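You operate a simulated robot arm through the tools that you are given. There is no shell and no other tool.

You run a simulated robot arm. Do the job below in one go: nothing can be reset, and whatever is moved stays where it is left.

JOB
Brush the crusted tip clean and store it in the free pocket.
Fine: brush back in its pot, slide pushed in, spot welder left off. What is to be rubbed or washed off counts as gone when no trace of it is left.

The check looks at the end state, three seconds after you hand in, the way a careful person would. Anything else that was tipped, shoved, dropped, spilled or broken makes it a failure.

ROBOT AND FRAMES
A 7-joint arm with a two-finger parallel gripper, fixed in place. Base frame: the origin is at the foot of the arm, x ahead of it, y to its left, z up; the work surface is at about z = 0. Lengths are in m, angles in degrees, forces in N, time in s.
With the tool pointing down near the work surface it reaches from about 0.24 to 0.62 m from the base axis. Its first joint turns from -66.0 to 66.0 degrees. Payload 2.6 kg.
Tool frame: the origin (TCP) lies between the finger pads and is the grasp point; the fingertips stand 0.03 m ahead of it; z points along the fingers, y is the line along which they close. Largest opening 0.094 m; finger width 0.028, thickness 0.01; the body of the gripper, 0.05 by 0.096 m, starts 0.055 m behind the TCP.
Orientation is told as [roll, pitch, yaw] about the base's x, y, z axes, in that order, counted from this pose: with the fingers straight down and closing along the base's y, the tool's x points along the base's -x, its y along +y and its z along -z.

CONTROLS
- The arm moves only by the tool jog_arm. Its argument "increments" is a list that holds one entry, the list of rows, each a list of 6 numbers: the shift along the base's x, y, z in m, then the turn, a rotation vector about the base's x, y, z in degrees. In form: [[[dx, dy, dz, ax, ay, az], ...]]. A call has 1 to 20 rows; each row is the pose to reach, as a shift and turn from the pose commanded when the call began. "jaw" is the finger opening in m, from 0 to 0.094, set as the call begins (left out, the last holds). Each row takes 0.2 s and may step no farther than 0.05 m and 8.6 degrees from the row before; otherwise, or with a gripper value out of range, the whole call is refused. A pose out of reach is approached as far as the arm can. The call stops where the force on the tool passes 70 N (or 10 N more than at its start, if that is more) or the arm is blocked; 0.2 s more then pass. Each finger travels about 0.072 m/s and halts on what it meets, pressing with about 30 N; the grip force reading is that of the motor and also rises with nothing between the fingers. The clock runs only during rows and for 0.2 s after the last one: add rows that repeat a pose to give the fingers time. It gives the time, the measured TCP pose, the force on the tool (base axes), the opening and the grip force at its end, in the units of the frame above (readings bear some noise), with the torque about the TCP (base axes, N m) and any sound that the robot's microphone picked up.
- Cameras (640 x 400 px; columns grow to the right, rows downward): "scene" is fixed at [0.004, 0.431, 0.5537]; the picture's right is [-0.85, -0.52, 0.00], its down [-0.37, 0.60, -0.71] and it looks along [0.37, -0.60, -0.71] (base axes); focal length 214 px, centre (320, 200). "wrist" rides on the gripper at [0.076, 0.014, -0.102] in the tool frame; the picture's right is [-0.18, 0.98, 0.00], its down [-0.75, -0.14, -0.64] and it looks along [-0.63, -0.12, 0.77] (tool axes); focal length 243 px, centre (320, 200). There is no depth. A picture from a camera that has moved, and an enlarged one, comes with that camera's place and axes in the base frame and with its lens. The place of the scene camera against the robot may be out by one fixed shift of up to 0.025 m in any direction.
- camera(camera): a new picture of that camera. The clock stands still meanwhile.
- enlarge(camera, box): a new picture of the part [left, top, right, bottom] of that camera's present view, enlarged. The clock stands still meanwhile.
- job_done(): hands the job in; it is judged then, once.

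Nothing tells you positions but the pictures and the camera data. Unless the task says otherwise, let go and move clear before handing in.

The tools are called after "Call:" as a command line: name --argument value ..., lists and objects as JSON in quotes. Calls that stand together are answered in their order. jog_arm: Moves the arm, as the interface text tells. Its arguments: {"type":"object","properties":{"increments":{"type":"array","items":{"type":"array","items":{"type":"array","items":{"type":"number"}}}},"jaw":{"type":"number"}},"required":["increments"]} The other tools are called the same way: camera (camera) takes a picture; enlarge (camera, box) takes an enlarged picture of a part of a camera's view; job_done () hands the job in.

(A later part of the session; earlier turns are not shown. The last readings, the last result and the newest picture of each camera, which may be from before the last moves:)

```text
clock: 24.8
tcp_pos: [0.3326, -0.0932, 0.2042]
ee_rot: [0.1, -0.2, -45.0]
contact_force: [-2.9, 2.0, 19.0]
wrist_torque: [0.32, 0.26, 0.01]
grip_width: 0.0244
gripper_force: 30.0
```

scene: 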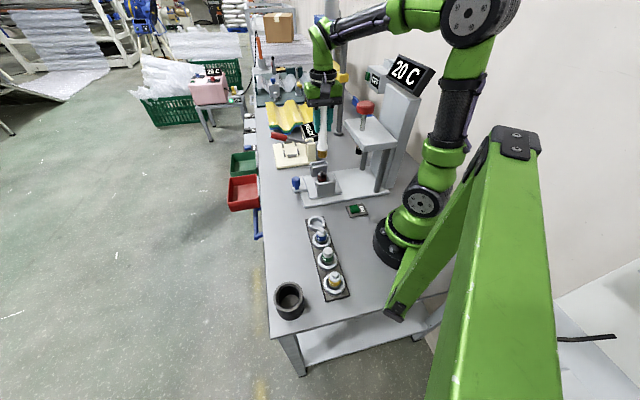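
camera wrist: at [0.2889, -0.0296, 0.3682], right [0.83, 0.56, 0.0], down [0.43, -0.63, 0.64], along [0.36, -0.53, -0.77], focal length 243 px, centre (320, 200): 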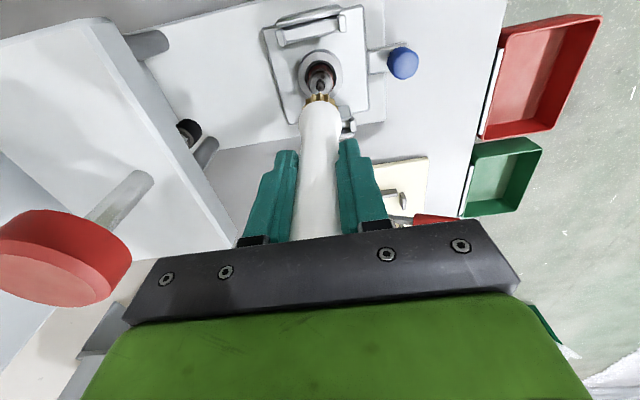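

Contact is found. I'm backing off half a millimetre and stroking along and across the channel.

Call:
jog_arm --increments '[[[0, 0, 0.0005, 0, 0, 0], [0.004, 0.004, 0.0005, 0, 0, 0], [0.008, 0.008, 0.0005, 0, 0, 0], [0.004, 0.004, 0.0005, 0, 0, 0], [0, 0, 0.0005, 0, 0, 0], [-0.004, -0.004, 0.0005, 0, 0, 0], [-0.008, -0.008, 0.0005, 0, 0, 0], [-0.004, -0.004, 0.0005, 0, 0, 0], [0, 0, 0.0005, 0, 0, 0]]]'

Call:
jog_arm --increments '[[[0.004, -0.004, 0, 0, 0, 0], [0.008, -0.008, 0, 0, 0, 0], [0.004, -0.004, 0, 0, 0, 0], [0, 0, 0, 0, 0, 0], [-0.004, 0.004, 0, 0, 0, 0], [-0.008, 0.008, 0, 0, 0, 0], [-0.004, 0.004, 0, 0, 0, 0], [0, 0, 0, 0, 0, 0]]]'

```text
clock: 26.8
tcp_pos: [0.3316, -0.0927, 0.2031]
ee_rot: [-0.1, 0.1, -45.0]
contact_force: [0.5, 1.1, -1.0]
wrist_torque: [0.01, -0.02, 0.0]
grip_width: 0.0243
gripper_force: 29.5
```

```text
clock: 28.6
tcp_pos: [0.3324, -0.0933, 0.2024]
ee_rot: [0.0, 0.0, -45.0]
contact_force: [0.2, 0.2, -0.6]
wrist_torque: [-0.06, -0.01, 0.0]
grip_width: 0.0242
gripper_force: 29.8
```

Call:
jog_arm --increments '[[[0, 0, 0.02, 0, 0, 0], [0, 0, 0.05, 0, 0, 0], [0, 0, 0.062, 0, 0, 0], [0, 0, 0.062, 0, 0, 0]]]'

Call:
enlarge --camera "wrist" --box '[270, 20, 370, 120]'

Call:
enlarge --camera "scene" --box '[312, 160, 332, 185]'

```text
clock: 29.6
tcp_pos: [0.3324, -0.0943, 0.2647]
ee_rot: [0.0, -0.1, -45.1]
contact_force: [-0.1, 0.7, -0.6]
wrist_torque: [0.01, 0.03, -0.01]
grip_width: 0.0242
gripper_force: 30.0
```

```text
4.00 times, centred on (320, 70) of wrist
camera zoom: at [0.2896, -0.0299, 0.3684], right [0.82, 0.57, 0.0], down [0.43, -0.63, 0.64], along [0.36, -0.53, -0.77], focal length 970 px, centre (320, 720)
```

zoom: 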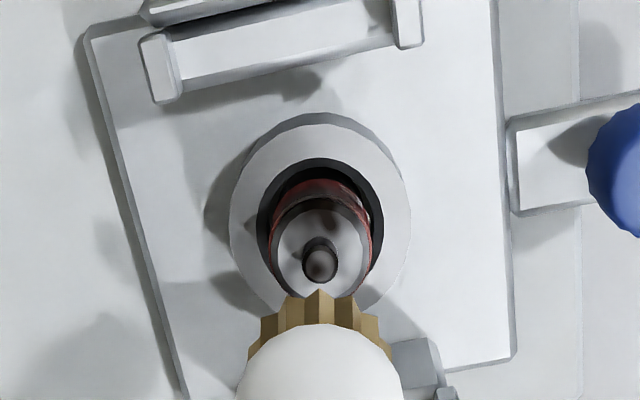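

```text
16.00 times, centred on (322, 172) of scene
camera zoom: at [0.004, 0.431, 0.5537], right [-0.85, -0.52, 0.0], down [-0.37, 0.6, -0.71], along [0.37, -0.6, -0.71], focal length 3432 px, centre (288, 640)
```

zoom: 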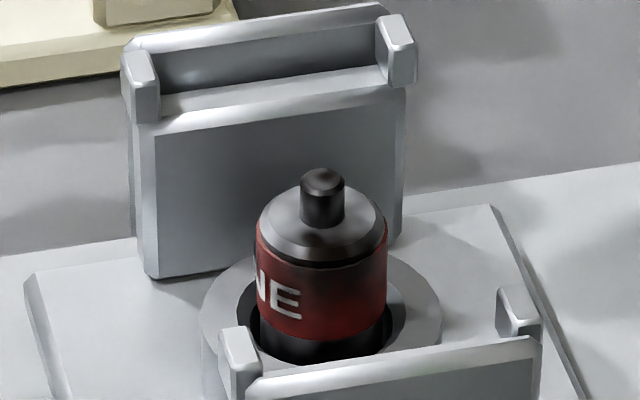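

Call:
enlarge --camera "wrist" --box '[305, 60, 337, 98]'

Call:
enlarge --camera "scene" --box '[316, 166, 328, 184]'

```text
10.53 times, centred on (321, 79) of wrist
camera zoom: at [0.2896, -0.0299, 0.3684], right [0.82, 0.57, 0.0], down [0.43, -0.63, 0.64], along [0.36, -0.53, -0.77], focal length 2554 px, centre (310, 1474)
```

zoom: 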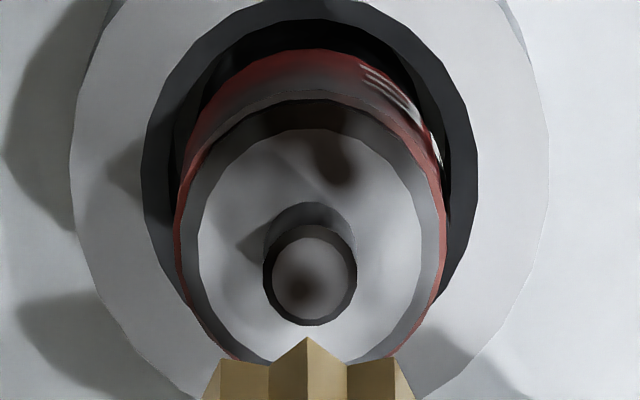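

```text
16.00 times, centred on (322, 175) of scene
camera zoom: at [0.004, 0.431, 0.5537], right [-0.85, -0.52, 0.0], down [-0.37, 0.6, -0.71], along [0.37, -0.6, -0.71], focal length 3432 px, centre (288, 600)
```

zoom: 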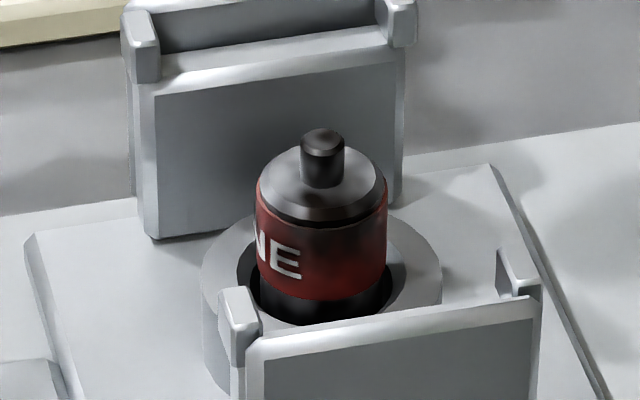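

The nozzle top still has a brown spot but it looks smaller than before, so rubbing works when there is real contact. I'll go down again and do circles with slowly increasing depth.

Call:
jog_arm --increments '[[[0, 0, -0.03, 0, 0, 0], [0, 0, -0.055, 0, 0, 0], [0, 0, -0.0615, 0, 0, 0], [0, 0, -0.0625, 0, 0, 0], [0, 0, -0.0625, 0, 0, 0]]]'

Call:
jog_arm --increments '[[[0, 0, -0.0005, 0, 0, 0], [0, 0, -0.0005, 0, 0, 0]]]'

```text
clock: 30.8
tcp_pos: [0.3334, -0.094, 0.2018]
ee_rot: [0.0, 0.0, -45.0]
contact_force: [-0.6, 0.3, -1.2]
wrist_torque: [0.0, 0.01, -0.01]
grip_width: 0.0243
gripper_force: 30.7
```

```text
clock: 31.4
tcp_pos: [0.333, -0.0944, 0.2019]
ee_rot: [0.0, 0.0, -45.0]
contact_force: [0.4, -1.1, -0.7]
wrist_torque: [0.01, -0.01, 0.0]
grip_width: 0.0241
gripper_force: 29.5
```

Call:
jog_arm --increments '[[[0, 0, -0.001, 0, 0, 0], [0, 0, -0.001, 0, 0, 0]]]'

Call:
jog_arm --increments '[[[0, 0, -0.001, 0, 0, 0], [0, 0, -0.001, 0, 0, 0]]]'

```text
clock: 32.0
tcp_pos: [0.333, -0.093, 0.2004]
ee_rot: [0.1, -0.1, -45.1]
contact_force: [-1.8, 0.2, 10.3]
wrist_torque: [-0.07, 0.19, 0.03]
grip_width: 0.0241
gripper_force: 29.9
```

```text
clock: 32.6
tcp_pos: [0.3329, -0.0941, 0.2015]
ee_rot: [0.1, -0.2, -45.0]
contact_force: [-1.2, 0.9, 21.4]
wrist_torque: [0.13, 0.03, 0.04]
grip_width: 0.0244
gripper_force: 30.1
```

Call:
jog_arm --increments '[[[0.003, 0.003, 0.0004, 0, 0, 0], [0.006, 0.006, 0.0004, 0, 0, 0], [0.003, 0.003, 0.0003, 0, 0, 0], [0, 0, 0.0002, 0, 0, 0], [-0.003, -0.003, 0.0002, 0, 0, 0], [-0.006, -0.006, 0.0001, 0, 0, 0], [-0.003, -0.003, 0, 0, 0, 0], [0, 0, -0.0001, 0, 0, 0], [0.003, 0.003, -0.0002, 0, 0, 0], [0.006, 0.006, -0.0003, 0, 0, 0], [0.003, 0.003, -0.0004, 0, 0, 0], [0, 0, -0.0005, 0, 0, 0], [-0.003, -0.003, -0.0006, 0, 0, 0], [-0.006, -0.006, -0.0007, 0, 0, 0], [-0.003, -0.003, -0.0008, 0, 0, 0], [0, 0, -0.0009, 0, 0, 0]]]'

```text
clock: 36.0
tcp_pos: [0.3337, -0.0947, 0.1992]
ee_rot: [0.0, -0.1, -45.0]
contact_force: [0.8, -0.9, 20.2]
wrist_torque: [-0.14, -0.04, -0.01]
grip_width: 0.0245
gripper_force: 30.2
```

Call:
jog_arm --increments '[[[0, 0, 0.02, 0, 0, 0], [0, 0, 0.05, 0, 0, 0], [0, 0, 0.0659, 0, 0, 0], [0, 0, 0.0659, 0, 0, 0]]]'

Call:
enlarge --camera "wrist" --box '[305, 60, 337, 98]'

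Call:
enlarge --camera "scene" --box '[316, 166, 328, 184]'

```text
clock: 37.0
tcp_pos: [0.3329, -0.0913, 0.2652]
ee_rot: [0.0, 0.0, -45.0]
contact_force: [-0.5, -0.5, -0.5]
wrist_torque: [-0.03, 0.0, 0.03]
grip_width: 0.0245
gripper_force: 30.6
```

```text
10.53 times, centred on (321, 79) of wrist
camera zoom: at [0.2893, -0.0278, 0.3682], right [0.82, 0.57, 0.0], down [0.43, -0.63, 0.64], along [0.36, -0.53, -0.77], focal length 2554 px, centre (310, 1474)
```

zoom: 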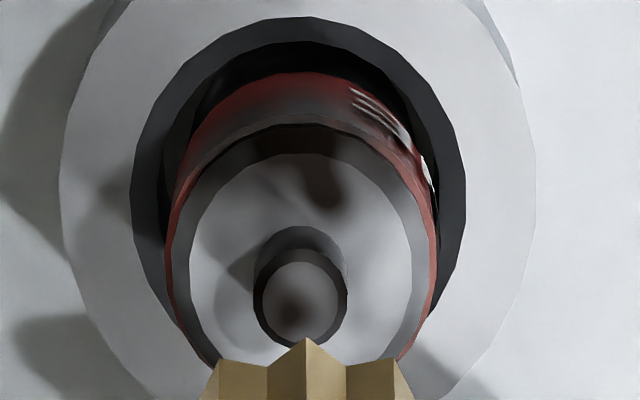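

```text
16.00 times, centred on (322, 175) of scene
camera zoom: at [0.004, 0.431, 0.5537], right [-0.85, -0.52, 0.0], down [-0.37, 0.6, -0.71], along [0.37, -0.6, -0.71], focal length 3432 px, centre (288, 600)
```

zoom: 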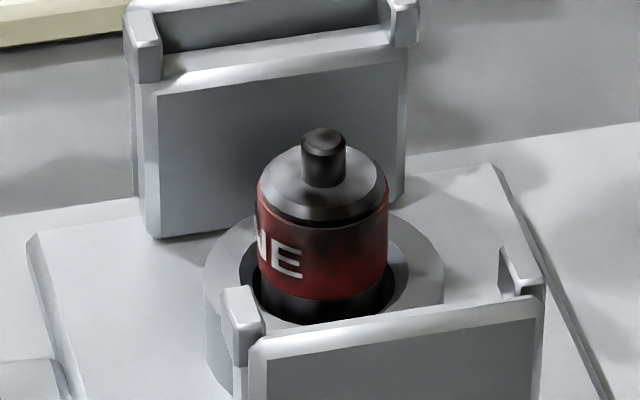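

The brown spot on the nozzle top hasn't clearly changed. I'll return to my earlier reference pose for a like-for-like comparison of the crust.

Call:
jog_arm --increments '[[[0, 0, 0, 0, 0, 7.5], [0.01, 0.01, 0, 0, 0, 15], [0.02, 0.02, 0, 0, 0, 22.5], [0.03, 0.03, 0, 0, 0, 30], [0.04, 0.04, 0, 0, 0, 37.5], [0.04, 0.04, 0, 0, 0, 45], [0.04, 0.04, 0, 0, 0, 45]]]'

Call:
enlarge --camera "wrist" --box '[250, 10, 310, 80]'

Call:
enlarge --camera "scene" --box '[312, 160, 332, 185]'

```text
clock: 38.6
tcp_pos: [0.3724, -0.0529, 0.2639]
ee_rot: [0.0, 0.0, 0.1]
contact_force: [0.0, -0.1, -0.6]
wrist_torque: [0.02, -0.02, 0.03]
grip_width: 0.0243
gripper_force: 29.6
```

```text
5.71 times, centred on (280, 45) of wrist
camera zoom: at [0.2964, -0.0389, 0.3679], right [0.18, 0.98, 0.0], down [0.75, -0.14, 0.64], along [0.63, -0.12, -0.77], focal length 1386 px, centre (549, 1086)
```

zoom: 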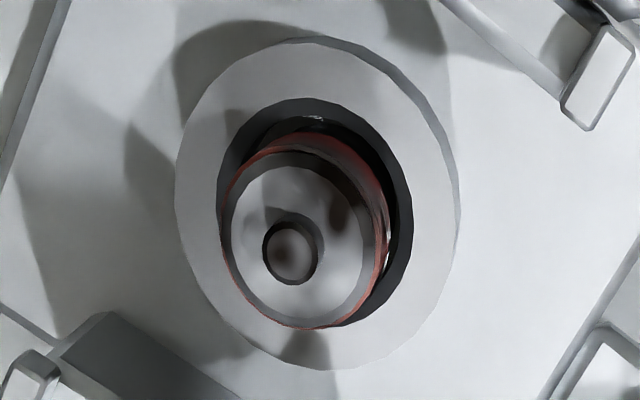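

```text
16.00 times, centred on (322, 172) of scene
camera zoom: at [0.004, 0.431, 0.5537], right [-0.85, -0.52, 0.0], down [-0.37, 0.6, -0.71], along [0.37, -0.6, -0.71], focal length 3432 px, centre (288, 640)
```

zoom: 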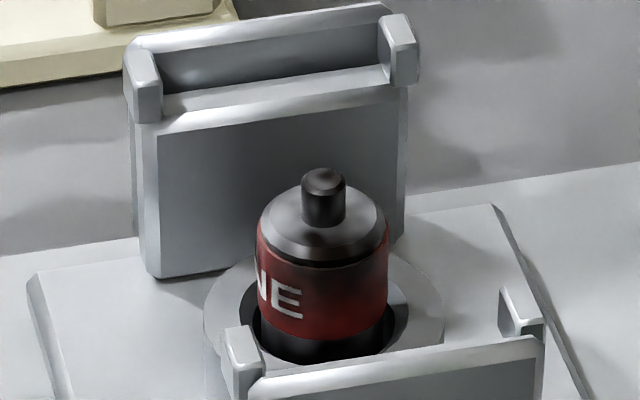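

The crust is unchanged, so slow pressing on the top does little. I'll try lighter contact with clearly faster strokes, and then check.

Call:
jog_arm --increments '[[[-0.02, -0.02, -0.01, 0, 0, 0], [-0.04, -0.04, -0.03, 0, 0, 0], [-0.04, -0.04, -0.055, 0, 0, 0], [-0.04, -0.04, -0.063, 0, 0, 0], [-0.04, -0.04, -0.065, 0, 0, 0], [-0.04, -0.04, -0.065, 0, 0, 0]]]'

```text
clock: 40.0
tcp_pos: [0.3339, -0.0937, 0.2003]
ee_rot: [0.0, -0.1, 0.0]
contact_force: [-1.1, 0.4, 5.4]
wrist_torque: [0.09, 0.1, 0.0]
grip_width: 0.0243
gripper_force: 29.8
```

Call:
jog_arm --increments '[[[0, 0.014, 0, 0, 0, 0], [0, 0, 0, 0, 0, 0], [0, -0.014, 0, 0, 0, 0], [0, 0, -0.0001, 0, 0, 0], [0, 0.014, -0.0002, 0, 0, 0], [0, 0, -0.0003, 0, 0, 0], [0, -0.014, -0.0004, 0, 0, 0], [0, 0, -0.0005, 0, 0, 0], [0, 0.014, -0.0006, 0, 0, 0], [0, 0, -0.0006, 0, 0, 0], [0, -0.014, -0.0007, 0, 0, 0], [0, 0, -0.0007, 0, 0, 0], [0, 0.014, -0.0008, 0, 0, 0], [0, 0, -0.0008, 0, 0, 0], [0, -0.014, -0.0009, 0, 0, 0], [0, 0, -0.0009, 0, 0, 0], [0, 0, -0.0009, 0, 0, 0]]]'

Call:
enlarge --camera "scene" --box '[300, 150, 340, 195]'

```text
clock: 43.6
tcp_pos: [0.3325, -0.0948, 0.2005]
ee_rot: [-0.1, -0.1, 0.0]
contact_force: [1.0, 0.2, 26.2]
wrist_torque: [0.12, -0.1, 0.0]
grip_width: 0.0242
gripper_force: 30.0
```

```text
8.89 times, centred on (320, 172) of scene
camera zoom: at [0.0039, 0.4311, 0.5537], right [-0.85, -0.52, 0.0], down [-0.37, 0.6, -0.71], along [0.37, -0.6, -0.71], focal length 1906 px, centre (320, 444)
```

zoom: 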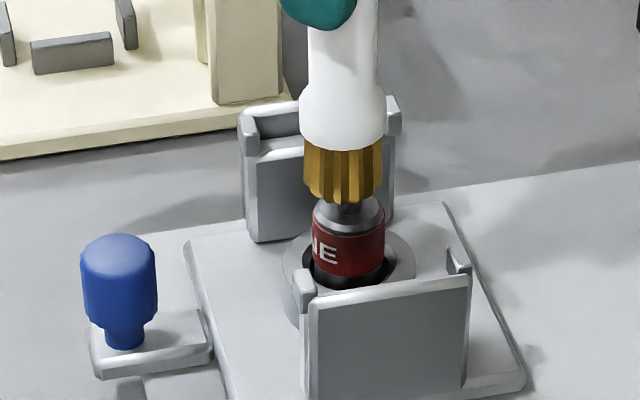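

The band now looks bright red and the shoulder lighter, so the fast strokes are cleaning (the slide has crept in a few millimetres). I'm lifting to inspect.

Call:
jog_arm --increments '[[[0, 0, 0.02, 0, 0, 0], [0.02, 0.02, 0.05, 0, 0, 0], [0.04, 0.04, 0.0659, 0, 0, 0], [0.04, 0.04, 0.0659, 0, 0, 0]]]'

Call:
enlarge --camera "wrist" --box '[250, 10, 310, 80]'

Call:
enlarge --camera "scene" --box '[312, 160, 332, 185]'

```text
clock: 44.6
tcp_pos: [0.3736, -0.0538, 0.2637]
ee_rot: [0.0, 0.0, 0.0]
contact_force: [-0.7, -0.2, 0.4]
wrist_torque: [0.0, 0.02, -0.03]
grip_width: 0.0243
gripper_force: 31.0
```

```text
5.71 times, centred on (280, 45) of wrist
camera zoom: at [0.2959, -0.0387, 0.3669], right [0.18, 0.98, 0.0], down [0.75, -0.14, 0.64], along [0.63, -0.12, -0.77], focal length 1386 px, centre (549, 1086)
```

zoom: 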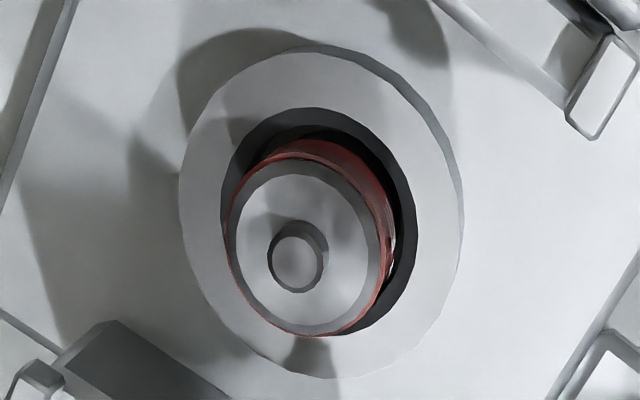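

```text
16.00 times, centred on (322, 172) of scene
camera zoom: at [0.004, 0.431, 0.5537], right [-0.85, -0.52, 0.0], down [-0.37, 0.6, -0.71], along [0.37, -0.6, -0.71], focal length 3432 px, centre (288, 640)
```

zoom: 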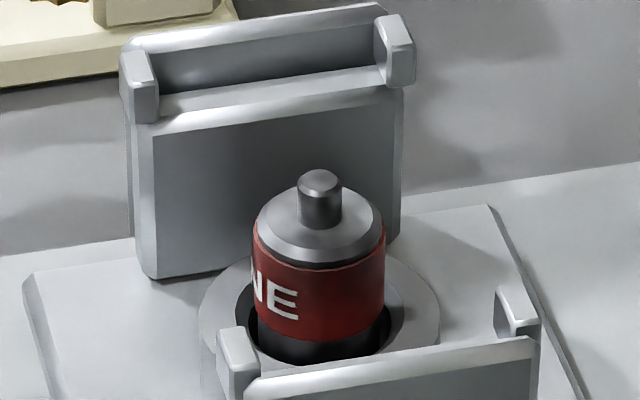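

The brown is nearly gone everywhere. I'll zoom in hard to see whether any trace is left.

Call:
enlarge --camera "wrist" --box '[268, 32, 294, 72]'

Call:
enlarge --camera "scene" --box '[317, 168, 327, 182]'

```text
10.00 times, centred on (281, 52) of wrist
camera zoom: at [0.2959, -0.0387, 0.3669], right [0.18, 0.98, 0.0], down [0.75, -0.14, 0.64], along [0.63, -0.12, -0.77], focal length 2426 px, centre (710, 1680)
```

zoom: 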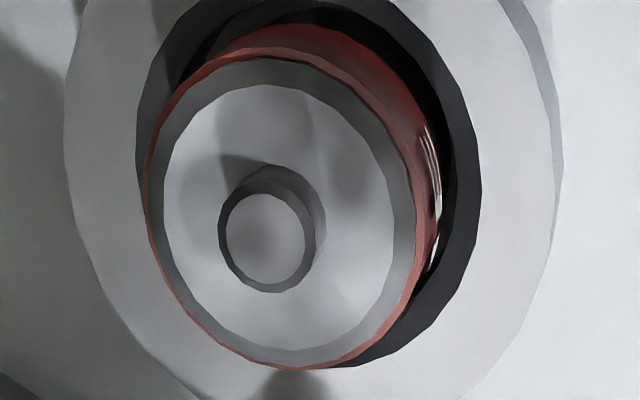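

```text
16.00 times, centred on (322, 175) of scene
camera zoom: at [0.004, 0.431, 0.5537], right [-0.85, -0.52, 0.0], down [-0.37, 0.6, -0.71], along [0.37, -0.6, -0.71], focal length 3432 px, centre (288, 600)
```

zoom: 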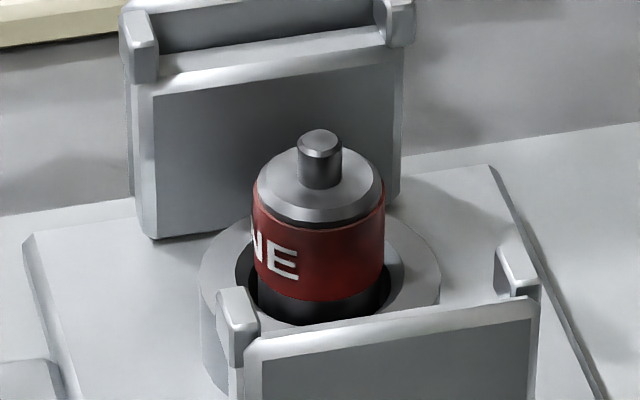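

A faint grey shadow of the spots remains, so I'll do another round of the same fast strokes.

Call:
jog_arm --increments '[[[-0.02, -0.02, -0.01, 0, 0, 0], [-0.04, -0.04, -0.03, 0, 0, 0], [-0.04, -0.04, -0.055, 0, 0, 0], [-0.04, -0.04, -0.063, 0, 0, 0], [-0.04, -0.04, -0.0652, 0, 0, 0], [-0.04, -0.04, -0.0652, 0, 0, 0]]]'

Call:
jog_arm --increments '[[[0, 0.014, -0.0003, 0, 0, 0], [0, 0, -0.0003, 0, 0, 0], [0, -0.014, -0.0003, 0, 0, 0], [0, 0, -0.0003, 0, 0, 0], [0, 0.014, -0.0004, 0, 0, 0], [0, 0, -0.0004, 0, 0, 0], [0, -0.014, -0.0004, 0, 0, 0], [0, 0, -0.0005, 0, 0, 0], [0, 0.014, -0.0005, 0, 0, 0], [0, 0, -0.0005, 0, 0, 0], [0, -0.014, -0.0006, 0, 0, 0], [0, 0, -0.0006, 0, 0, 0], [0, 0.014, -0.0006, 0, 0, 0], [0, 0, -0.0006, 0, 0, 0], [0, -0.014, -0.0007, 0, 0, 0], [0, 0, -0.0007, 0, 0, 0], [0, 0, -0.0007, 0, 0, 0]]]'

Call:
jog_arm --increments '[[[0, 0, 0.02, 0, 0, 0], [0.02, 0.02, 0.05, 0, 0, 0], [0.04, 0.04, 0.0659, 0, 0, 0], [0.04, 0.04, 0.0659, 0, 0, 0]]]'

Call:
enlarge --camera "wrist" --box '[268, 32, 294, 72]'

Call:
enlarge --camera "scene" --box '[317, 168, 327, 182]'

```text
clock: 46.0
tcp_pos: [0.3327, -0.0946, 0.2009]
ee_rot: [0.0, -0.1, 0.0]
contact_force: [-4.2, -0.6, 19.5]
wrist_torque: [-0.08, 0.53, 0.01]
grip_width: 0.0245
gripper_force: 29.9
```

```text
clock: 49.6
tcp_pos: [0.3335, -0.095, 0.2015]
ee_rot: [0.0, 0.0, 0.0]
contact_force: [-0.5, 0.9, 20.4]
wrist_torque: [0.15, -0.06, 0.01]
grip_width: 0.024
gripper_force: 30.1
```

```text
clock: 50.6
tcp_pos: [0.3734, -0.0525, 0.2681]
ee_rot: [0.0, -0.1, 0.0]
contact_force: [-0.4, -0.6, -0.6]
wrist_torque: [-0.02, 0.04, -0.02]
grip_width: 0.0243
gripper_force: 30.0
```

```text
10.00 times, centred on (281, 52) of wrist
camera zoom: at [0.2967, -0.0381, 0.3711], right [0.18, 0.98, 0.0], down [0.75, -0.14, 0.64], along [0.63, -0.12, -0.77], focal length 2426 px, centre (710, 1680)
```

zoom: 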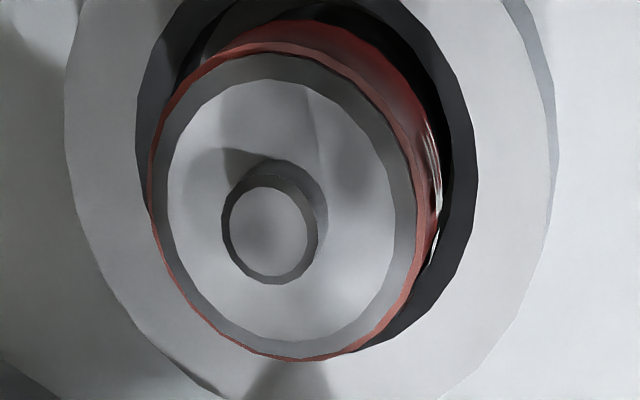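

```text
16.00 times, centred on (322, 175) of scene
camera zoom: at [0.004, 0.431, 0.5537], right [-0.85, -0.52, 0.0], down [-0.37, 0.6, -0.71], along [0.37, -0.6, -0.71], focal length 3432 px, centre (288, 600)
```

zoom: 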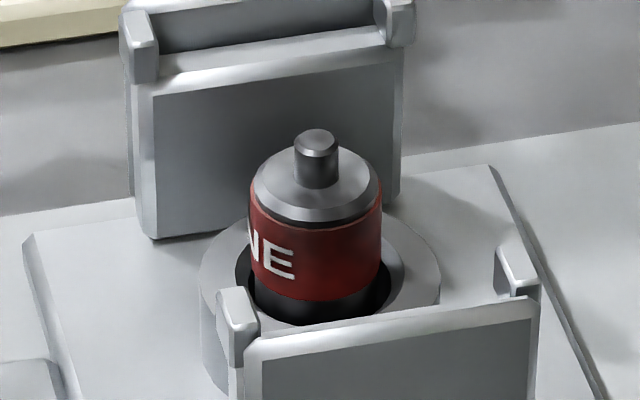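

Call:
enlarge --camera "wrist" --box '[273, 40, 289, 50]'

Call:
enlarge --camera "wrist" --box '[240, 0, 320, 90]'

```text
16.00 times, centred on (281, 45) of wrist
camera zoom: at [0.2967, -0.0381, 0.3711], right [0.18, 0.98, 0.0], down [0.75, -0.14, 0.64], along [0.63, -0.12, -0.77], focal length 3882 px, centre (944, 2680)
```

zoom: 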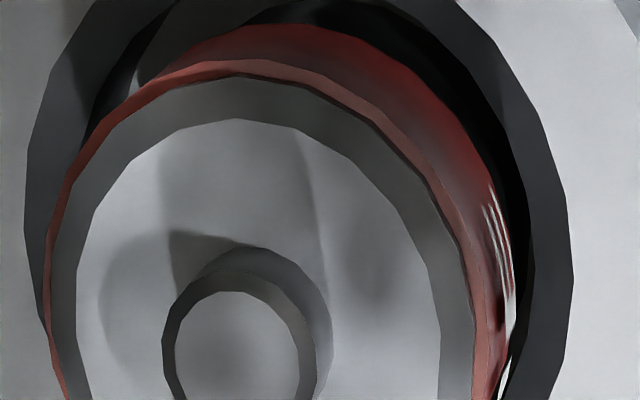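

```text
4.44 times, centred on (280, 45) of wrist
camera zoom: at [0.2967, -0.0381, 0.3711], right [0.18, 0.98, 0.0], down [0.75, -0.14, 0.64], along [0.63, -0.12, -0.77], focal length 1078 px, centre (498, 889)
```

zoom: 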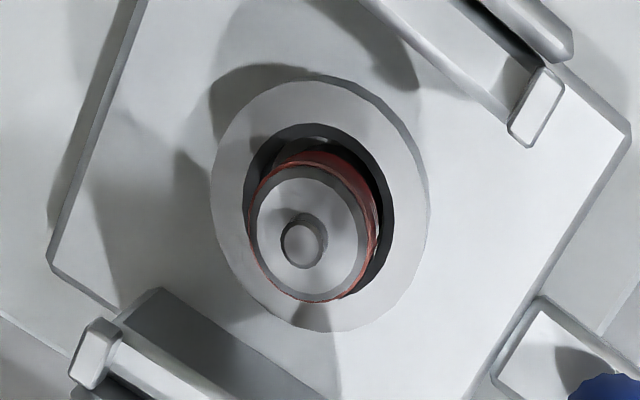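

Faint grey traces still show on the shoulder. I'm doing another round with lighter pressure, in both x and y directions.

Call:
jog_arm --increments '[[[-0.02, -0.02, -0.01, 0, 0, 0], [-0.04, -0.04, -0.03, 0, 0, 0], [-0.04, -0.04, -0.055, 0, 0, 0], [-0.04, -0.04, -0.063, 0, 0, 0], [-0.04, -0.04, -0.0645, 0, 0, 0], [-0.04, -0.04, -0.0645, 0, 0, 0]]]'

```text
clock: 52.0
tcp_pos: [0.3328, -0.0942, 0.2013]
ee_rot: [-0.1, 0.0, 0.0]
contact_force: [-0.4, -0.1, 0.0]
wrist_torque: [0.0, 0.02, 0.02]
grip_width: 0.0242
gripper_force: 30.6
```

Call:
jog_arm --increments '[[[0, 0, -0.0008, 0, 0, 0], [0, 0, -0.0008, 0, 0, 0]]]'

```text
clock: 52.6
tcp_pos: [0.3329, -0.094, 0.2008]
ee_rot: [-0.1, -0.2, 0.0]
contact_force: [-0.2, -0.1, 9.0]
wrist_torque: [0.07, 0.11, 0.02]
grip_width: 0.0242
gripper_force: 30.2
```

Call:
jog_arm --increments '[[[0, 0.014, 0, 0, 0, 0], [0, 0, 0, 0, 0, 0], [0, -0.014, 0, 0, 0, 0], [0, 0, 0, 0, 0, 0], [0.01, 0.01, 0, 0, 0, 0], [0, 0, 0, 0, 0, 0], [-0.01, -0.01, 0, 0, 0, 0], [0, 0, -0.0002, 0, 0, 0], [0.01, -0.01, -0.0002, 0, 0, 0], [0, 0, -0.0002, 0, 0, 0], [-0.01, 0.01, -0.0002, 0, 0, 0], [0, 0, -0.0003, 0, 0, 0], [0, 0.014, -0.0003, 0, 0, 0], [0, 0, -0.0003, 0, 0, 0], [0, -0.014, -0.0004, 0, 0, 0], [0, 0, -0.0004, 0, 0, 0], [0, 0, -0.0004, 0, 0, 0]]]'

Call:
jog_arm --increments '[[[0, 0.014, -0.0001, 0, 0, 0], [0, 0, -0.0001, 0, 0, 0], [0, -0.014, -0.0002, 0, 0, 0], [0, 0, -0.0002, 0, 0, 0], [0.01, 0.01, -0.0002, 0, 0, 0], [0, 0, -0.0003, 0, 0, 0], [-0.01, -0.01, -0.0003, 0, 0, 0], [0, 0, -0.0003, 0, 0, 0], [0, 0.014, -0.0003, 0, 0, 0], [0, 0, -0.0004, 0, 0, 0], [0, -0.014, -0.0004, 0, 0, 0], [0, 0, -0.0004, 0, 0, 0], [0, 0, -0.0004, 0, 0, 0]]]'

Call:
jog_arm --increments '[[[0, 0, 0.02, 0, 0, 0], [0.02, 0.02, 0.05, 0, 0, 0], [0.04, 0.04, 0.0661, 0, 0, 0], [0.04, 0.04, 0.0661, 0, 0, 0]]]'

Call:
enlarge --camera "wrist" --box '[273, 40, 289, 50]'

Call:
enlarge --camera "wrist" --box '[240, 0, 320, 90]'

Call:
enlarge --camera "scene" --box '[317, 168, 327, 182]'

```text
clock: 56.2
tcp_pos: [0.3333, -0.0948, 0.2002]
ee_rot: [-0.1, 0.0, 0.0]
contact_force: [2.3, -0.9, 15.4]
wrist_torque: [-0.12, -0.13, 0.02]
grip_width: 0.0241
gripper_force: 29.6
```

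```text
clock: 59.0
tcp_pos: [0.3336, -0.0949, 0.1997]
ee_rot: [-0.1, -0.2, 0.0]
contact_force: [-0.6, 1.3, 30.2]
wrist_torque: [0.07, 0.18, -0.02]
grip_width: 0.0243
gripper_force: 30.1
```

```text
clock: 60.0
tcp_pos: [0.3709, -0.0535, 0.2633]
ee_rot: [0.0, 0.1, 0.0]
contact_force: [0.7, 0.2, -0.7]
wrist_torque: [-0.01, 0.02, -0.01]
grip_width: 0.0246
gripper_force: 30.2
```

```text
16.00 times, centred on (281, 45) of wrist
camera zoom: at [0.2953, -0.038, 0.3666], right [0.18, 0.98, 0.0], down [0.75, -0.14, 0.64], along [0.63, -0.12, -0.77], focal length 3882 px, centre (944, 2680)
```

zoom: 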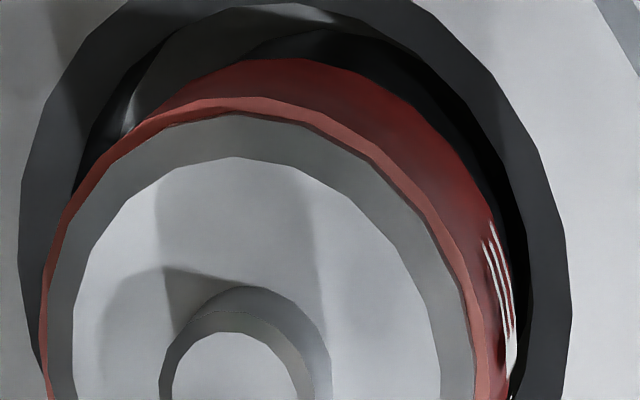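

```text
4.44 times, centred on (280, 45) of wrist
camera zoom: at [0.2953, -0.038, 0.3666], right [0.18, 0.98, 0.0], down [0.75, -0.14, 0.64], along [0.63, -0.12, -0.77], focal length 1078 px, centre (498, 889)
```

zoom: 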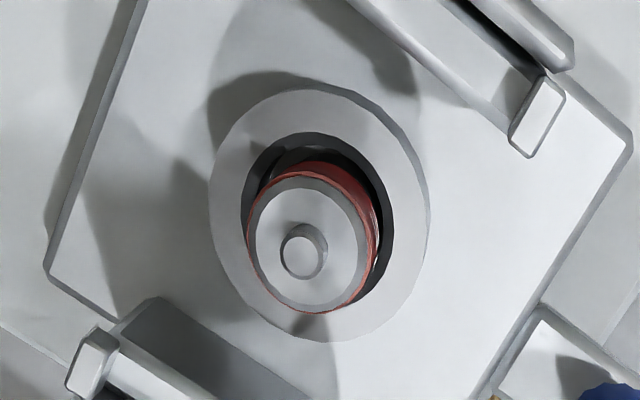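

```text
16.00 times, centred on (322, 175) of scene
camera zoom: at [0.004, 0.431, 0.5537], right [-0.85, -0.52, 0.0], down [-0.37, 0.6, -0.71], along [0.37, -0.6, -0.71], focal length 3432 px, centre (288, 600)
```

zoom: 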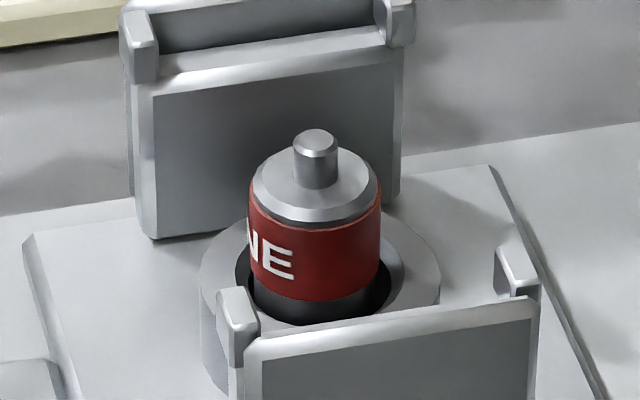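

All visible crust now appears gone. For certainty I'll do one more light round and compare; if nothing changes, the tip is clean.

Call:
jog_arm --increments '[[[-0.02, -0.02, -0.01, 0, 0, 0], [-0.04, -0.04, -0.03, 0, 0, 0], [-0.04, -0.04, -0.055, 0, 0, 0], [-0.04, -0.04, -0.063, 0, 0, 0], [-0.04, -0.04, -0.0655, 0, 0, 0], [-0.04, -0.04, -0.0655, 0, 0, 0]]]'

Call:
jog_arm --increments '[[[0, 0.014, 0, 0, 0, 0], [0, 0, 0, 0, 0, 0], [0, -0.014, 0, 0, 0, 0], [0, 0, 0, 0, 0, 0], [0.01, 0.01, 0, 0, 0, 0], [0, 0, 0, 0, 0, 0], [-0.01, -0.01, 0, 0, 0, 0], [0, 0, -0.0001, 0, 0, 0], [0.01, -0.01, -0.0001, 0, 0, 0], [0, 0, -0.0001, 0, 0, 0], [-0.01, 0.01, -0.0001, 0, 0, 0], [0, 0, -0.0001, 0, 0, 0], [0, 0.014, -0.0002, 0, 0, 0], [0, 0, -0.0002, 0, 0, 0], [0, -0.014, -0.0002, 0, 0, 0], [0, 0, -0.0002, 0, 0, 0], [0, 0, -0.0002, 0, 0, 0]]]'

Call:
jog_arm --increments '[[[0, 0, 0.02, 0, 0, 0], [0.02, 0.02, 0.05, 0, 0, 0], [0.04, 0.04, 0.0657, 0, 0, 0], [0.04, 0.04, 0.0657, 0, 0, 0]]]'

Call:
enlarge --camera "wrist" --box '[268, 32, 294, 72]'

Call:
enlarge --camera "scene" --box '[317, 168, 327, 182]'

Call:
camera --camera "wrist"

```text
clock: 61.4
tcp_pos: [0.3326, -0.0944, 0.201]
ee_rot: [0.0, -0.1, 0.0]
contact_force: [-2.0, -0.3, 13.3]
wrist_torque: [-0.01, 0.23, -0.01]
grip_width: 0.0243
gripper_force: 29.8
```

```text
clock: 65.0
tcp_pos: [0.3331, -0.0939, 0.2003]
ee_rot: [-0.2, -0.2, 0.1]
contact_force: [1.9, -0.1, 23.9]
wrist_torque: [0.02, -0.2, 0.03]
grip_width: 0.0244
gripper_force: 29.8
```

```text
clock: 66.0
tcp_pos: [0.3731, -0.0518, 0.2651]
ee_rot: [0.0, -0.1, 0.0]
contact_force: [0.1, 0.6, 0.0]
wrist_torque: [-0.01, 0.03, 0.02]
grip_width: 0.0243
gripper_force: 30.0
```

```text
10.00 times, centred on (281, 52) of wrist
camera zoom: at [0.2972, -0.0376, 0.3689], right [0.18, 0.98, 0.0], down [0.75, -0.14, 0.64], along [0.63, -0.12, -0.77], focal length 2426 px, centre (710, 1680)
```

zoom: 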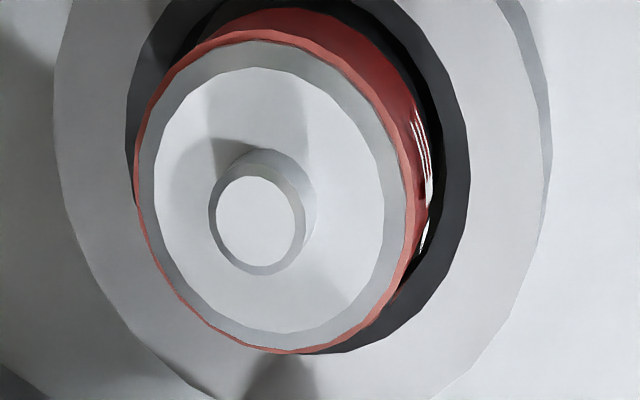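

```text
16.00 times, centred on (322, 175) of scene
camera zoom: at [0.004, 0.431, 0.5537], right [-0.85, -0.52, 0.0], down [-0.37, 0.6, -0.71], along [0.37, -0.6, -0.71], focal length 3432 px, centre (288, 600)
```

zoom: 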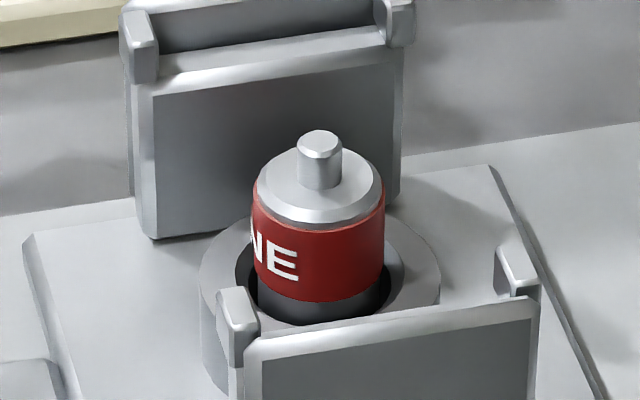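

```text
taken
camera wrist: at [0.2972, -0.0376, 0.3689], right [0.18, 0.98, 0.0], down [0.75, -0.14, 0.64], along [0.63, -0.12, -0.77], focal length 243 px, centre (320, 200)
```

wrist: 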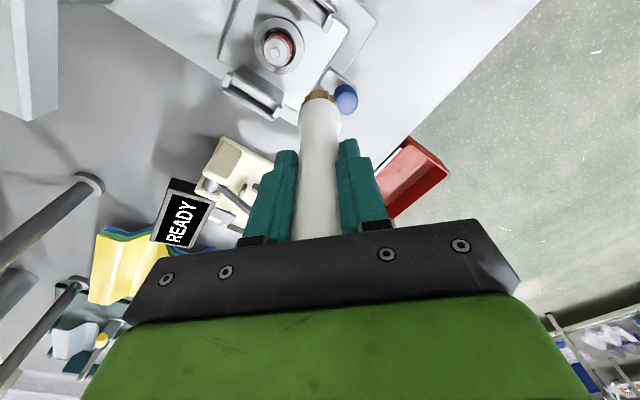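

The metal got lighter still (the lower body too), so the crust is a film that fades overall. I'll keep brushing until no further change is seen.

Call:
jog_arm --increments '[[[-0.02, -0.02, -0.01, 0, 0, 0], [-0.04, -0.04, -0.03, 0, 0, 0], [-0.04, -0.04, -0.055, 0, 0, 0], [-0.04, -0.04, -0.063, 0, 0, 0], [-0.04, -0.04, -0.0655, 0, 0, 0], [-0.04, -0.04, -0.0655, 0, 0, 0]]]'

Call:
jog_arm --increments '[[[0, 0.014, 0, 0, 0, 0], [0, 0, 0, 0, 0, 0], [0, -0.014, 0, 0, 0, 0], [0, 0, 0, 0, 0, 0], [0.01, 0.01, 0, 0, 0, 0], [0, 0, 0, 0, 0, 0], [-0.01, -0.01, 0, 0, 0, 0], [0, 0, -0.0001, 0, 0, 0], [0.01, -0.01, -0.0001, 0, 0, 0], [0, 0, -0.0001, 0, 0, 0], [-0.01, 0.01, -0.0001, 0, 0, 0], [0, 0, -0.0001, 0, 0, 0], [0, 0.014, -0.0002, 0, 0, 0], [0, 0, -0.0002, 0, 0, 0], [0, -0.014, -0.0002, 0, 0, 0], [0, 0, -0.0002, 0, 0, 0], [0, 0.014, -0.0002, 0, 0, 0], [0, 0, -0.0002, 0, 0, 0], [0, -0.014, -0.0002, 0, 0, 0], [0, 0, -0.0002, 0, 0, 0]]]'

Call:
jog_arm --increments '[[[0, 0.014, 0, 0, 0, 0], [0, 0, 0, 0, 0, 0], [0, -0.014, 0, 0, 0, 0], [0, 0, 0, 0, 0, 0], [0.01, 0.01, 0, 0, 0, 0], [0, 0, 0, 0, 0, 0], [-0.01, -0.01, 0, 0, 0, 0], [0, 0, -0.0001, 0, 0, 0], [0.01, -0.01, -0.0001, 0, 0, 0], [0, 0, -0.0001, 0, 0, 0], [-0.01, 0.01, -0.0001, 0, 0, 0], [0, 0, -0.0001, 0, 0, 0], [0, 0.014, -0.0002, 0, 0, 0], [0, 0, -0.0002, 0, 0, 0], [0, -0.014, -0.0002, 0, 0, 0], [0, 0, -0.0002, 0, 0, 0]]]'

Call:
jog_arm --increments '[[[0, 0, 0.02, 0, 0, 0], [0.02, 0.02, 0.05, 0, 0, 0], [0.04, 0.04, 0.0659, 0, 0, 0], [0.04, 0.04, 0.0659, 0, 0, 0]]]'

Call:
enlarge --camera "wrist" --box '[268, 32, 294, 72]'

Call:
enlarge --camera "scene" --box '[317, 168, 327, 182]'

```text
clock: 67.4
tcp_pos: [0.3331, -0.0926, 0.2005]
ee_rot: [0.0, -0.2, 0.0]
contact_force: [-2.1, 1.0, 16.4]
wrist_torque: [0.08, 0.33, 0.01]
grip_width: 0.0243
gripper_force: 29.8
```

```text
clock: 71.6
tcp_pos: [0.3335, -0.0941, 0.2007]
ee_rot: [-0.2, -0.2, 0.0]
contact_force: [-2.4, 4.3, 33.1]
wrist_torque: [0.41, 0.41, -0.05]
grip_width: 0.0244
gripper_force: 29.6
```

```text
clock: 75.0
tcp_pos: [0.3324, -0.096, 0.2003]
ee_rot: [-0.2, 0.0, 0.0]
contact_force: [-0.1, 2.7, 25.8]
wrist_torque: [0.28, 0.0, 0.01]
grip_width: 0.0243
gripper_force: 30.2
```

```text
clock: 76.0
tcp_pos: [0.3735, -0.0537, 0.2654]
ee_rot: [0.0, 0.0, 0.0]
contact_force: [-0.6, -0.1, -0.6]
wrist_torque: [0.02, 0.01, 0.0]
grip_width: 0.0242
gripper_force: 30.3
```

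```text
10.00 times, centred on (281, 52) of wrist
camera zoom: at [0.2965, -0.0388, 0.3687], right [0.18, 0.98, 0.0], down [0.75, -0.14, 0.64], along [0.63, -0.12, -0.77], focal length 2426 px, centre (710, 1680)
```

zoom: 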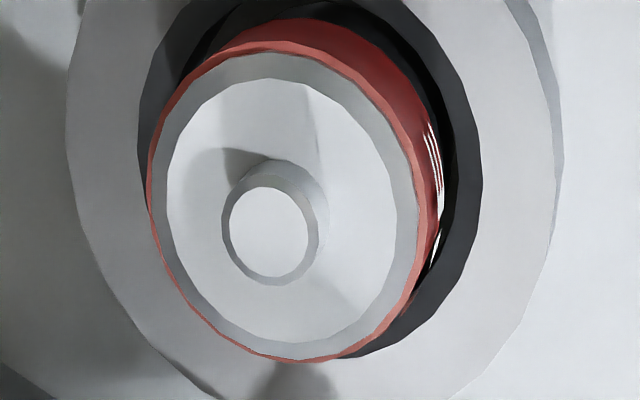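

```text
16.00 times, centred on (322, 175) of scene
camera zoom: at [0.004, 0.431, 0.5537], right [-0.85, -0.52, 0.0], down [-0.37, 0.6, -0.71], along [0.37, -0.6, -0.71], focal length 3432 px, centre (288, 600)
```

zoom: 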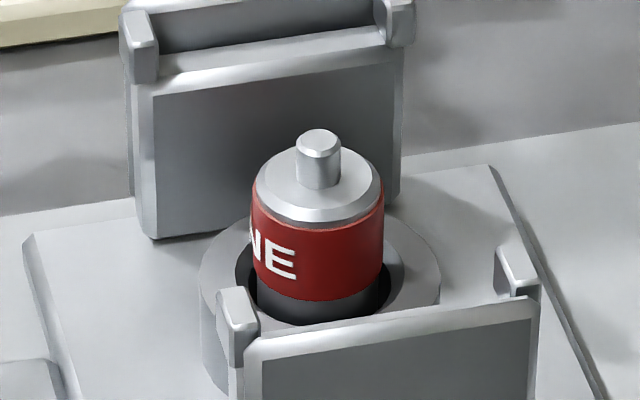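

Almost no change this time. I'll do one last round for margin and compare once more.

Call:
jog_arm --increments '[[[-0.02, -0.02, -0.01, 0, 0, 0], [-0.04, -0.04, -0.03, 0, 0, 0], [-0.04, -0.04, -0.055, 0, 0, 0], [-0.04, -0.04, -0.063, 0, 0, 0], [-0.04, -0.04, -0.0655, 0, 0, 0], [-0.04, -0.04, -0.0655, 0, 0, 0]]]'

Call:
jog_arm --increments '[[[0, 0.014, 0, 0, 0, 0], [0, 0, 0, 0, 0, 0], [0, -0.014, 0, 0, 0, 0], [0, 0, 0, 0, 0, 0], [0.01, 0.01, 0, 0, 0, 0], [0, 0, 0, 0, 0, 0], [-0.01, -0.01, 0, 0, 0, 0], [0, 0, -0.0001, 0, 0, 0], [0.01, -0.01, -0.0001, 0, 0, 0], [0, 0, -0.0001, 0, 0, 0], [-0.01, 0.01, -0.0001, 0, 0, 0], [0, 0, -0.0001, 0, 0, 0], [0, 0.014, -0.0002, 0, 0, 0], [0, 0, -0.0002, 0, 0, 0], [0, -0.014, -0.0002, 0, 0, 0], [0, 0, -0.0002, 0, 0, 0], [0, 0.014, -0.0002, 0, 0, 0], [0, 0, -0.0002, 0, 0, 0], [0, -0.014, -0.0002, 0, 0, 0], [0, 0, -0.0002, 0, 0, 0]]]'

Call:
jog_arm --increments '[[[0, 0.014, 0, 0, 0, 0], [0, 0, 0, 0, 0, 0], [0, -0.014, 0, 0, 0, 0], [0, 0, 0, 0, 0, 0], [0.01, 0.01, 0, 0, 0, 0], [0, 0, 0, 0, 0, 0], [-0.01, -0.01, 0, 0, 0, 0], [0, 0, -0.0001, 0, 0, 0], [0.01, -0.01, -0.0001, 0, 0, 0], [0, 0, -0.0001, 0, 0, 0], [-0.01, 0.01, -0.0001, 0, 0, 0], [0, 0, -0.0001, 0, 0, 0], [0, 0.014, -0.0002, 0, 0, 0], [0, 0, -0.0002, 0, 0, 0], [0, -0.014, -0.0002, 0, 0, 0], [0, 0, -0.0002, 0, 0, 0]]]'

Call:
jog_arm --increments '[[[0, 0, 0.02, 0, 0, 0], [0.02, 0.02, 0.05, 0, 0, 0], [0.04, 0.04, 0.0659, 0, 0, 0], [0.04, 0.04, 0.0659, 0, 0, 0]]]'

Call:
enlarge --camera "wrist" --box '[268, 32, 294, 72]'

Call:
enlarge --camera "scene" --box '[317, 168, 327, 182]'

Call:
camera --camera "scene"

```text
clock: 77.4
tcp_pos: [0.3337, -0.0937, 0.2016]
ee_rot: [0.0, -0.1, 0.1]
contact_force: [-1.9, 0.6, 6.5]
wrist_torque: [0.03, 0.09, 0.01]
grip_width: 0.0242
gripper_force: 30.1
```

```text
clock: 81.6
tcp_pos: [0.3342, -0.0938, 0.2022]
ee_rot: [-0.1, -0.1, 0.0]
contact_force: [-0.9, 3.2, 28.6]
wrist_torque: [0.34, 0.2, -0.01]
grip_width: 0.0242
gripper_force: 30.0
```

```text
clock: 85.0
tcp_pos: [0.3328, -0.0957, 0.2003]
ee_rot: [-0.1, -0.2, 0.0]
contact_force: [0.0, 3.1, 26.4]
wrist_torque: [0.08, -0.03, 0.01]
grip_width: 0.0241
gripper_force: 30.5
```

```text
clock: 86.0
tcp_pos: [0.3729, -0.0533, 0.2642]
ee_rot: [-0.1, 0.0, 0.1]
contact_force: [0.4, -0.5, -0.9]
wrist_torque: [0.03, -0.01, -0.02]
grip_width: 0.0243
gripper_force: 29.8
```

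```text
10.00 times, centred on (281, 52) of wrist
camera zoom: at [0.2965, -0.0387, 0.3681], right [0.18, 0.98, 0.0], down [0.75, -0.14, 0.64], along [0.63, -0.12, -0.77], focal length 2426 px, centre (710, 1680)
```

zoom: 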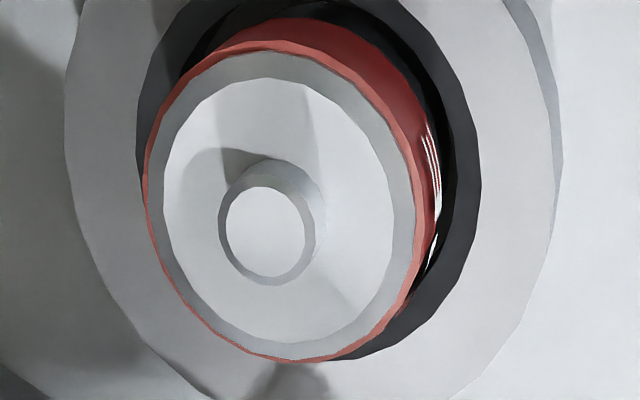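

```text
16.00 times, centred on (322, 175) of scene
camera zoom: at [0.004, 0.431, 0.5537], right [-0.85, -0.52, 0.0], down [-0.37, 0.6, -0.71], along [0.37, -0.6, -0.71], focal length 3432 px, centre (288, 600)
```

zoom: 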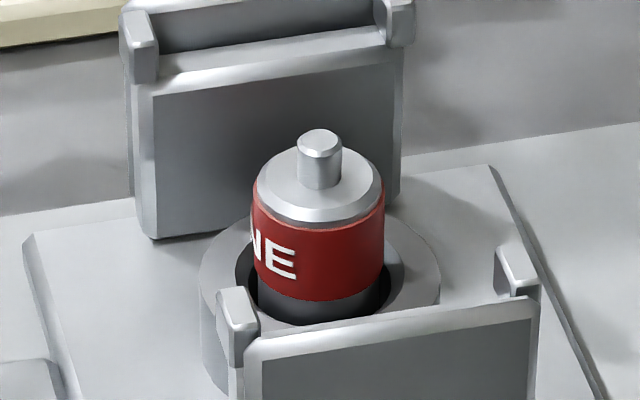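

```text
taken
```

scene: 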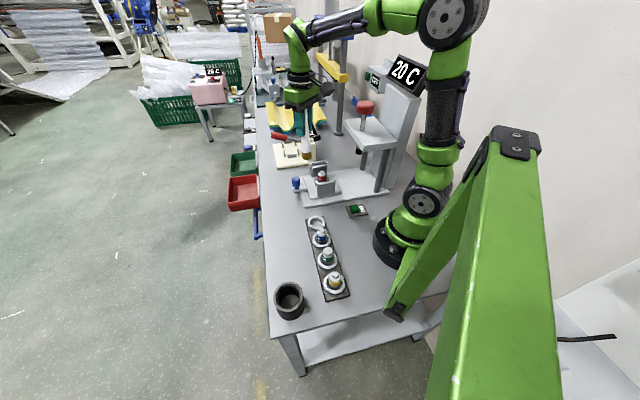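

No further change: the tip is clean. I'm now carrying the brush back above its pot at (0.181, 0.307).

Call:
jog_arm --increments '[[[-0.0192, 0.036, 0.01, 0, 0, 0], [-0.0384, 0.072, 0.02, 0, 0, 0], [-0.0576, 0.108, 0.024, 0, 0, 0], [-0.0768, 0.144, 0.024, 0, 0, 0], [-0.096, 0.18, 0.024, 0, 0, 0], [-0.1152, 0.216, 0.024, 0, 0, 0], [-0.1344, 0.252, 0.024, 0, 0, 0], [-0.1536, 0.288, 0.024, 0, 0, 0], [-0.1728, 0.324, 0.024, 0, 0, 0], [-0.192, 0.36, 0.024, 0, 0, 0], [-0.192, 0.36, 0.024, 0, 0, 0]]]'

Call:
camera --camera "wrist"

Call:
enlarge --camera "scene" --box '[220, 180, 340, 330]'

```text
clock: 88.4
tcp_pos: [0.1823, 0.3067, 0.2911]
ee_rot: [0.0, 0.0, 0.0]
contact_force: [0.0, 0.4, -1.0]
wrist_torque: [0.01, -0.01, 0.0]
grip_width: 0.0243
gripper_force: 29.8
```

```text
taken
camera wrist: at [0.1053, 0.3215, 0.3941], right [0.18, 0.98, 0.0], down [0.75, -0.14, 0.64], along [0.63, -0.12, -0.77], focal length 243 px, centre (320, 200)
```

wrist: 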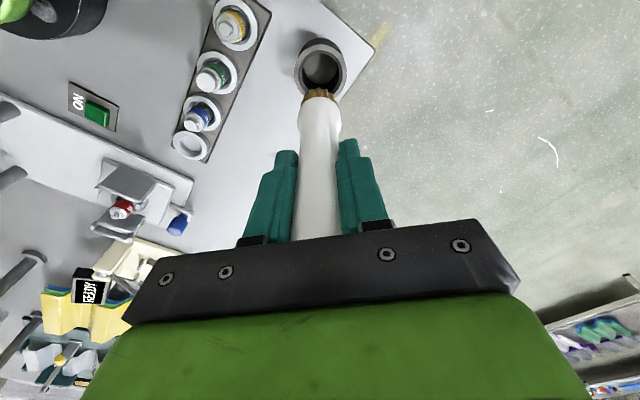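

```text
2.67 times, centred on (280, 255) of scene
camera zoom: at [0.004, 0.4311, 0.5537], right [-0.85, -0.52, 0.0], down [-0.37, 0.6, -0.71], along [0.37, -0.6, -0.71], focal length 572 px, centre (427, 53)
```

zoom: 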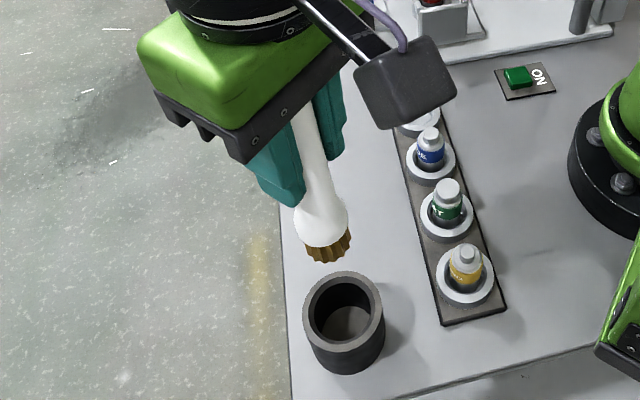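

The brush hangs straight above the pot. I'm lowering it in, slowly near the floor.

Call:
jog_arm --increments '[[[0, 0, -0.03, 0, 0, 0], [0, 0, -0.06, 0, 0, 0], [0, 0, -0.085, 0, 0, 0], [0, 0, -0.105, 0, 0, 0], [0, 0, -0.12, 0, 0, 0], [0, 0, -0.135, 0, 0, 0], [0, 0, -0.145, 0, 0, 0], [0, 0, -0.145, 0, 0, 0]]]'

Call:
jog_arm --increments '[[[0, 0, -0.004, 0, 0, 0], [0, 0, -0.008, 0, 0, 0], [0, 0, -0.012, 0, 0, 0], [0, 0, -0.012, 0, 0, 0]]]'

Call:
enlarge --camera "scene" --box '[220, 220, 340, 330]'

```text
clock: 90.2
tcp_pos: [0.1802, 0.3065, 0.1443]
ee_rot: [0.0, -0.1, 0.0]
contact_force: [-0.2, 0.3, -0.4]
wrist_torque: [0.04, -0.03, 0.01]
grip_width: 0.0244
gripper_force: 29.8
```

```text
clock: 91.2
tcp_pos: [0.1803, 0.3061, 0.1315]
ee_rot: [0.1, 0.0, 0.0]
contact_force: [0.5, -0.7, -1.5]
wrist_torque: [0.0, 0.05, 0.03]
grip_width: 0.0247
gripper_force: 29.9
```

```text
3.64 times, centred on (280, 275) of scene
camera zoom: at [0.004, 0.431, 0.5537], right [-0.85, -0.52, 0.0], down [-0.37, 0.6, -0.71], along [0.37, -0.6, -0.71], focal length 780 px, centre (466, -73)
```

zoom: 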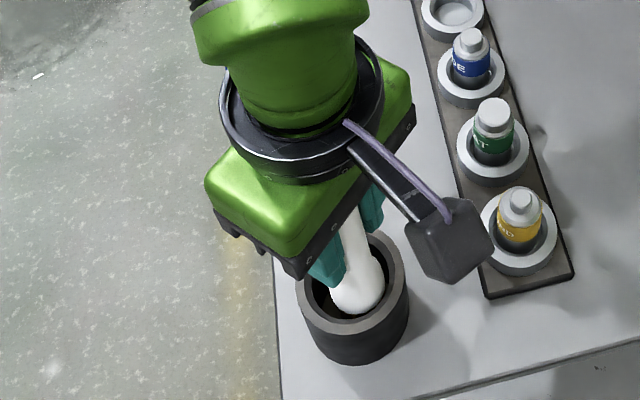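

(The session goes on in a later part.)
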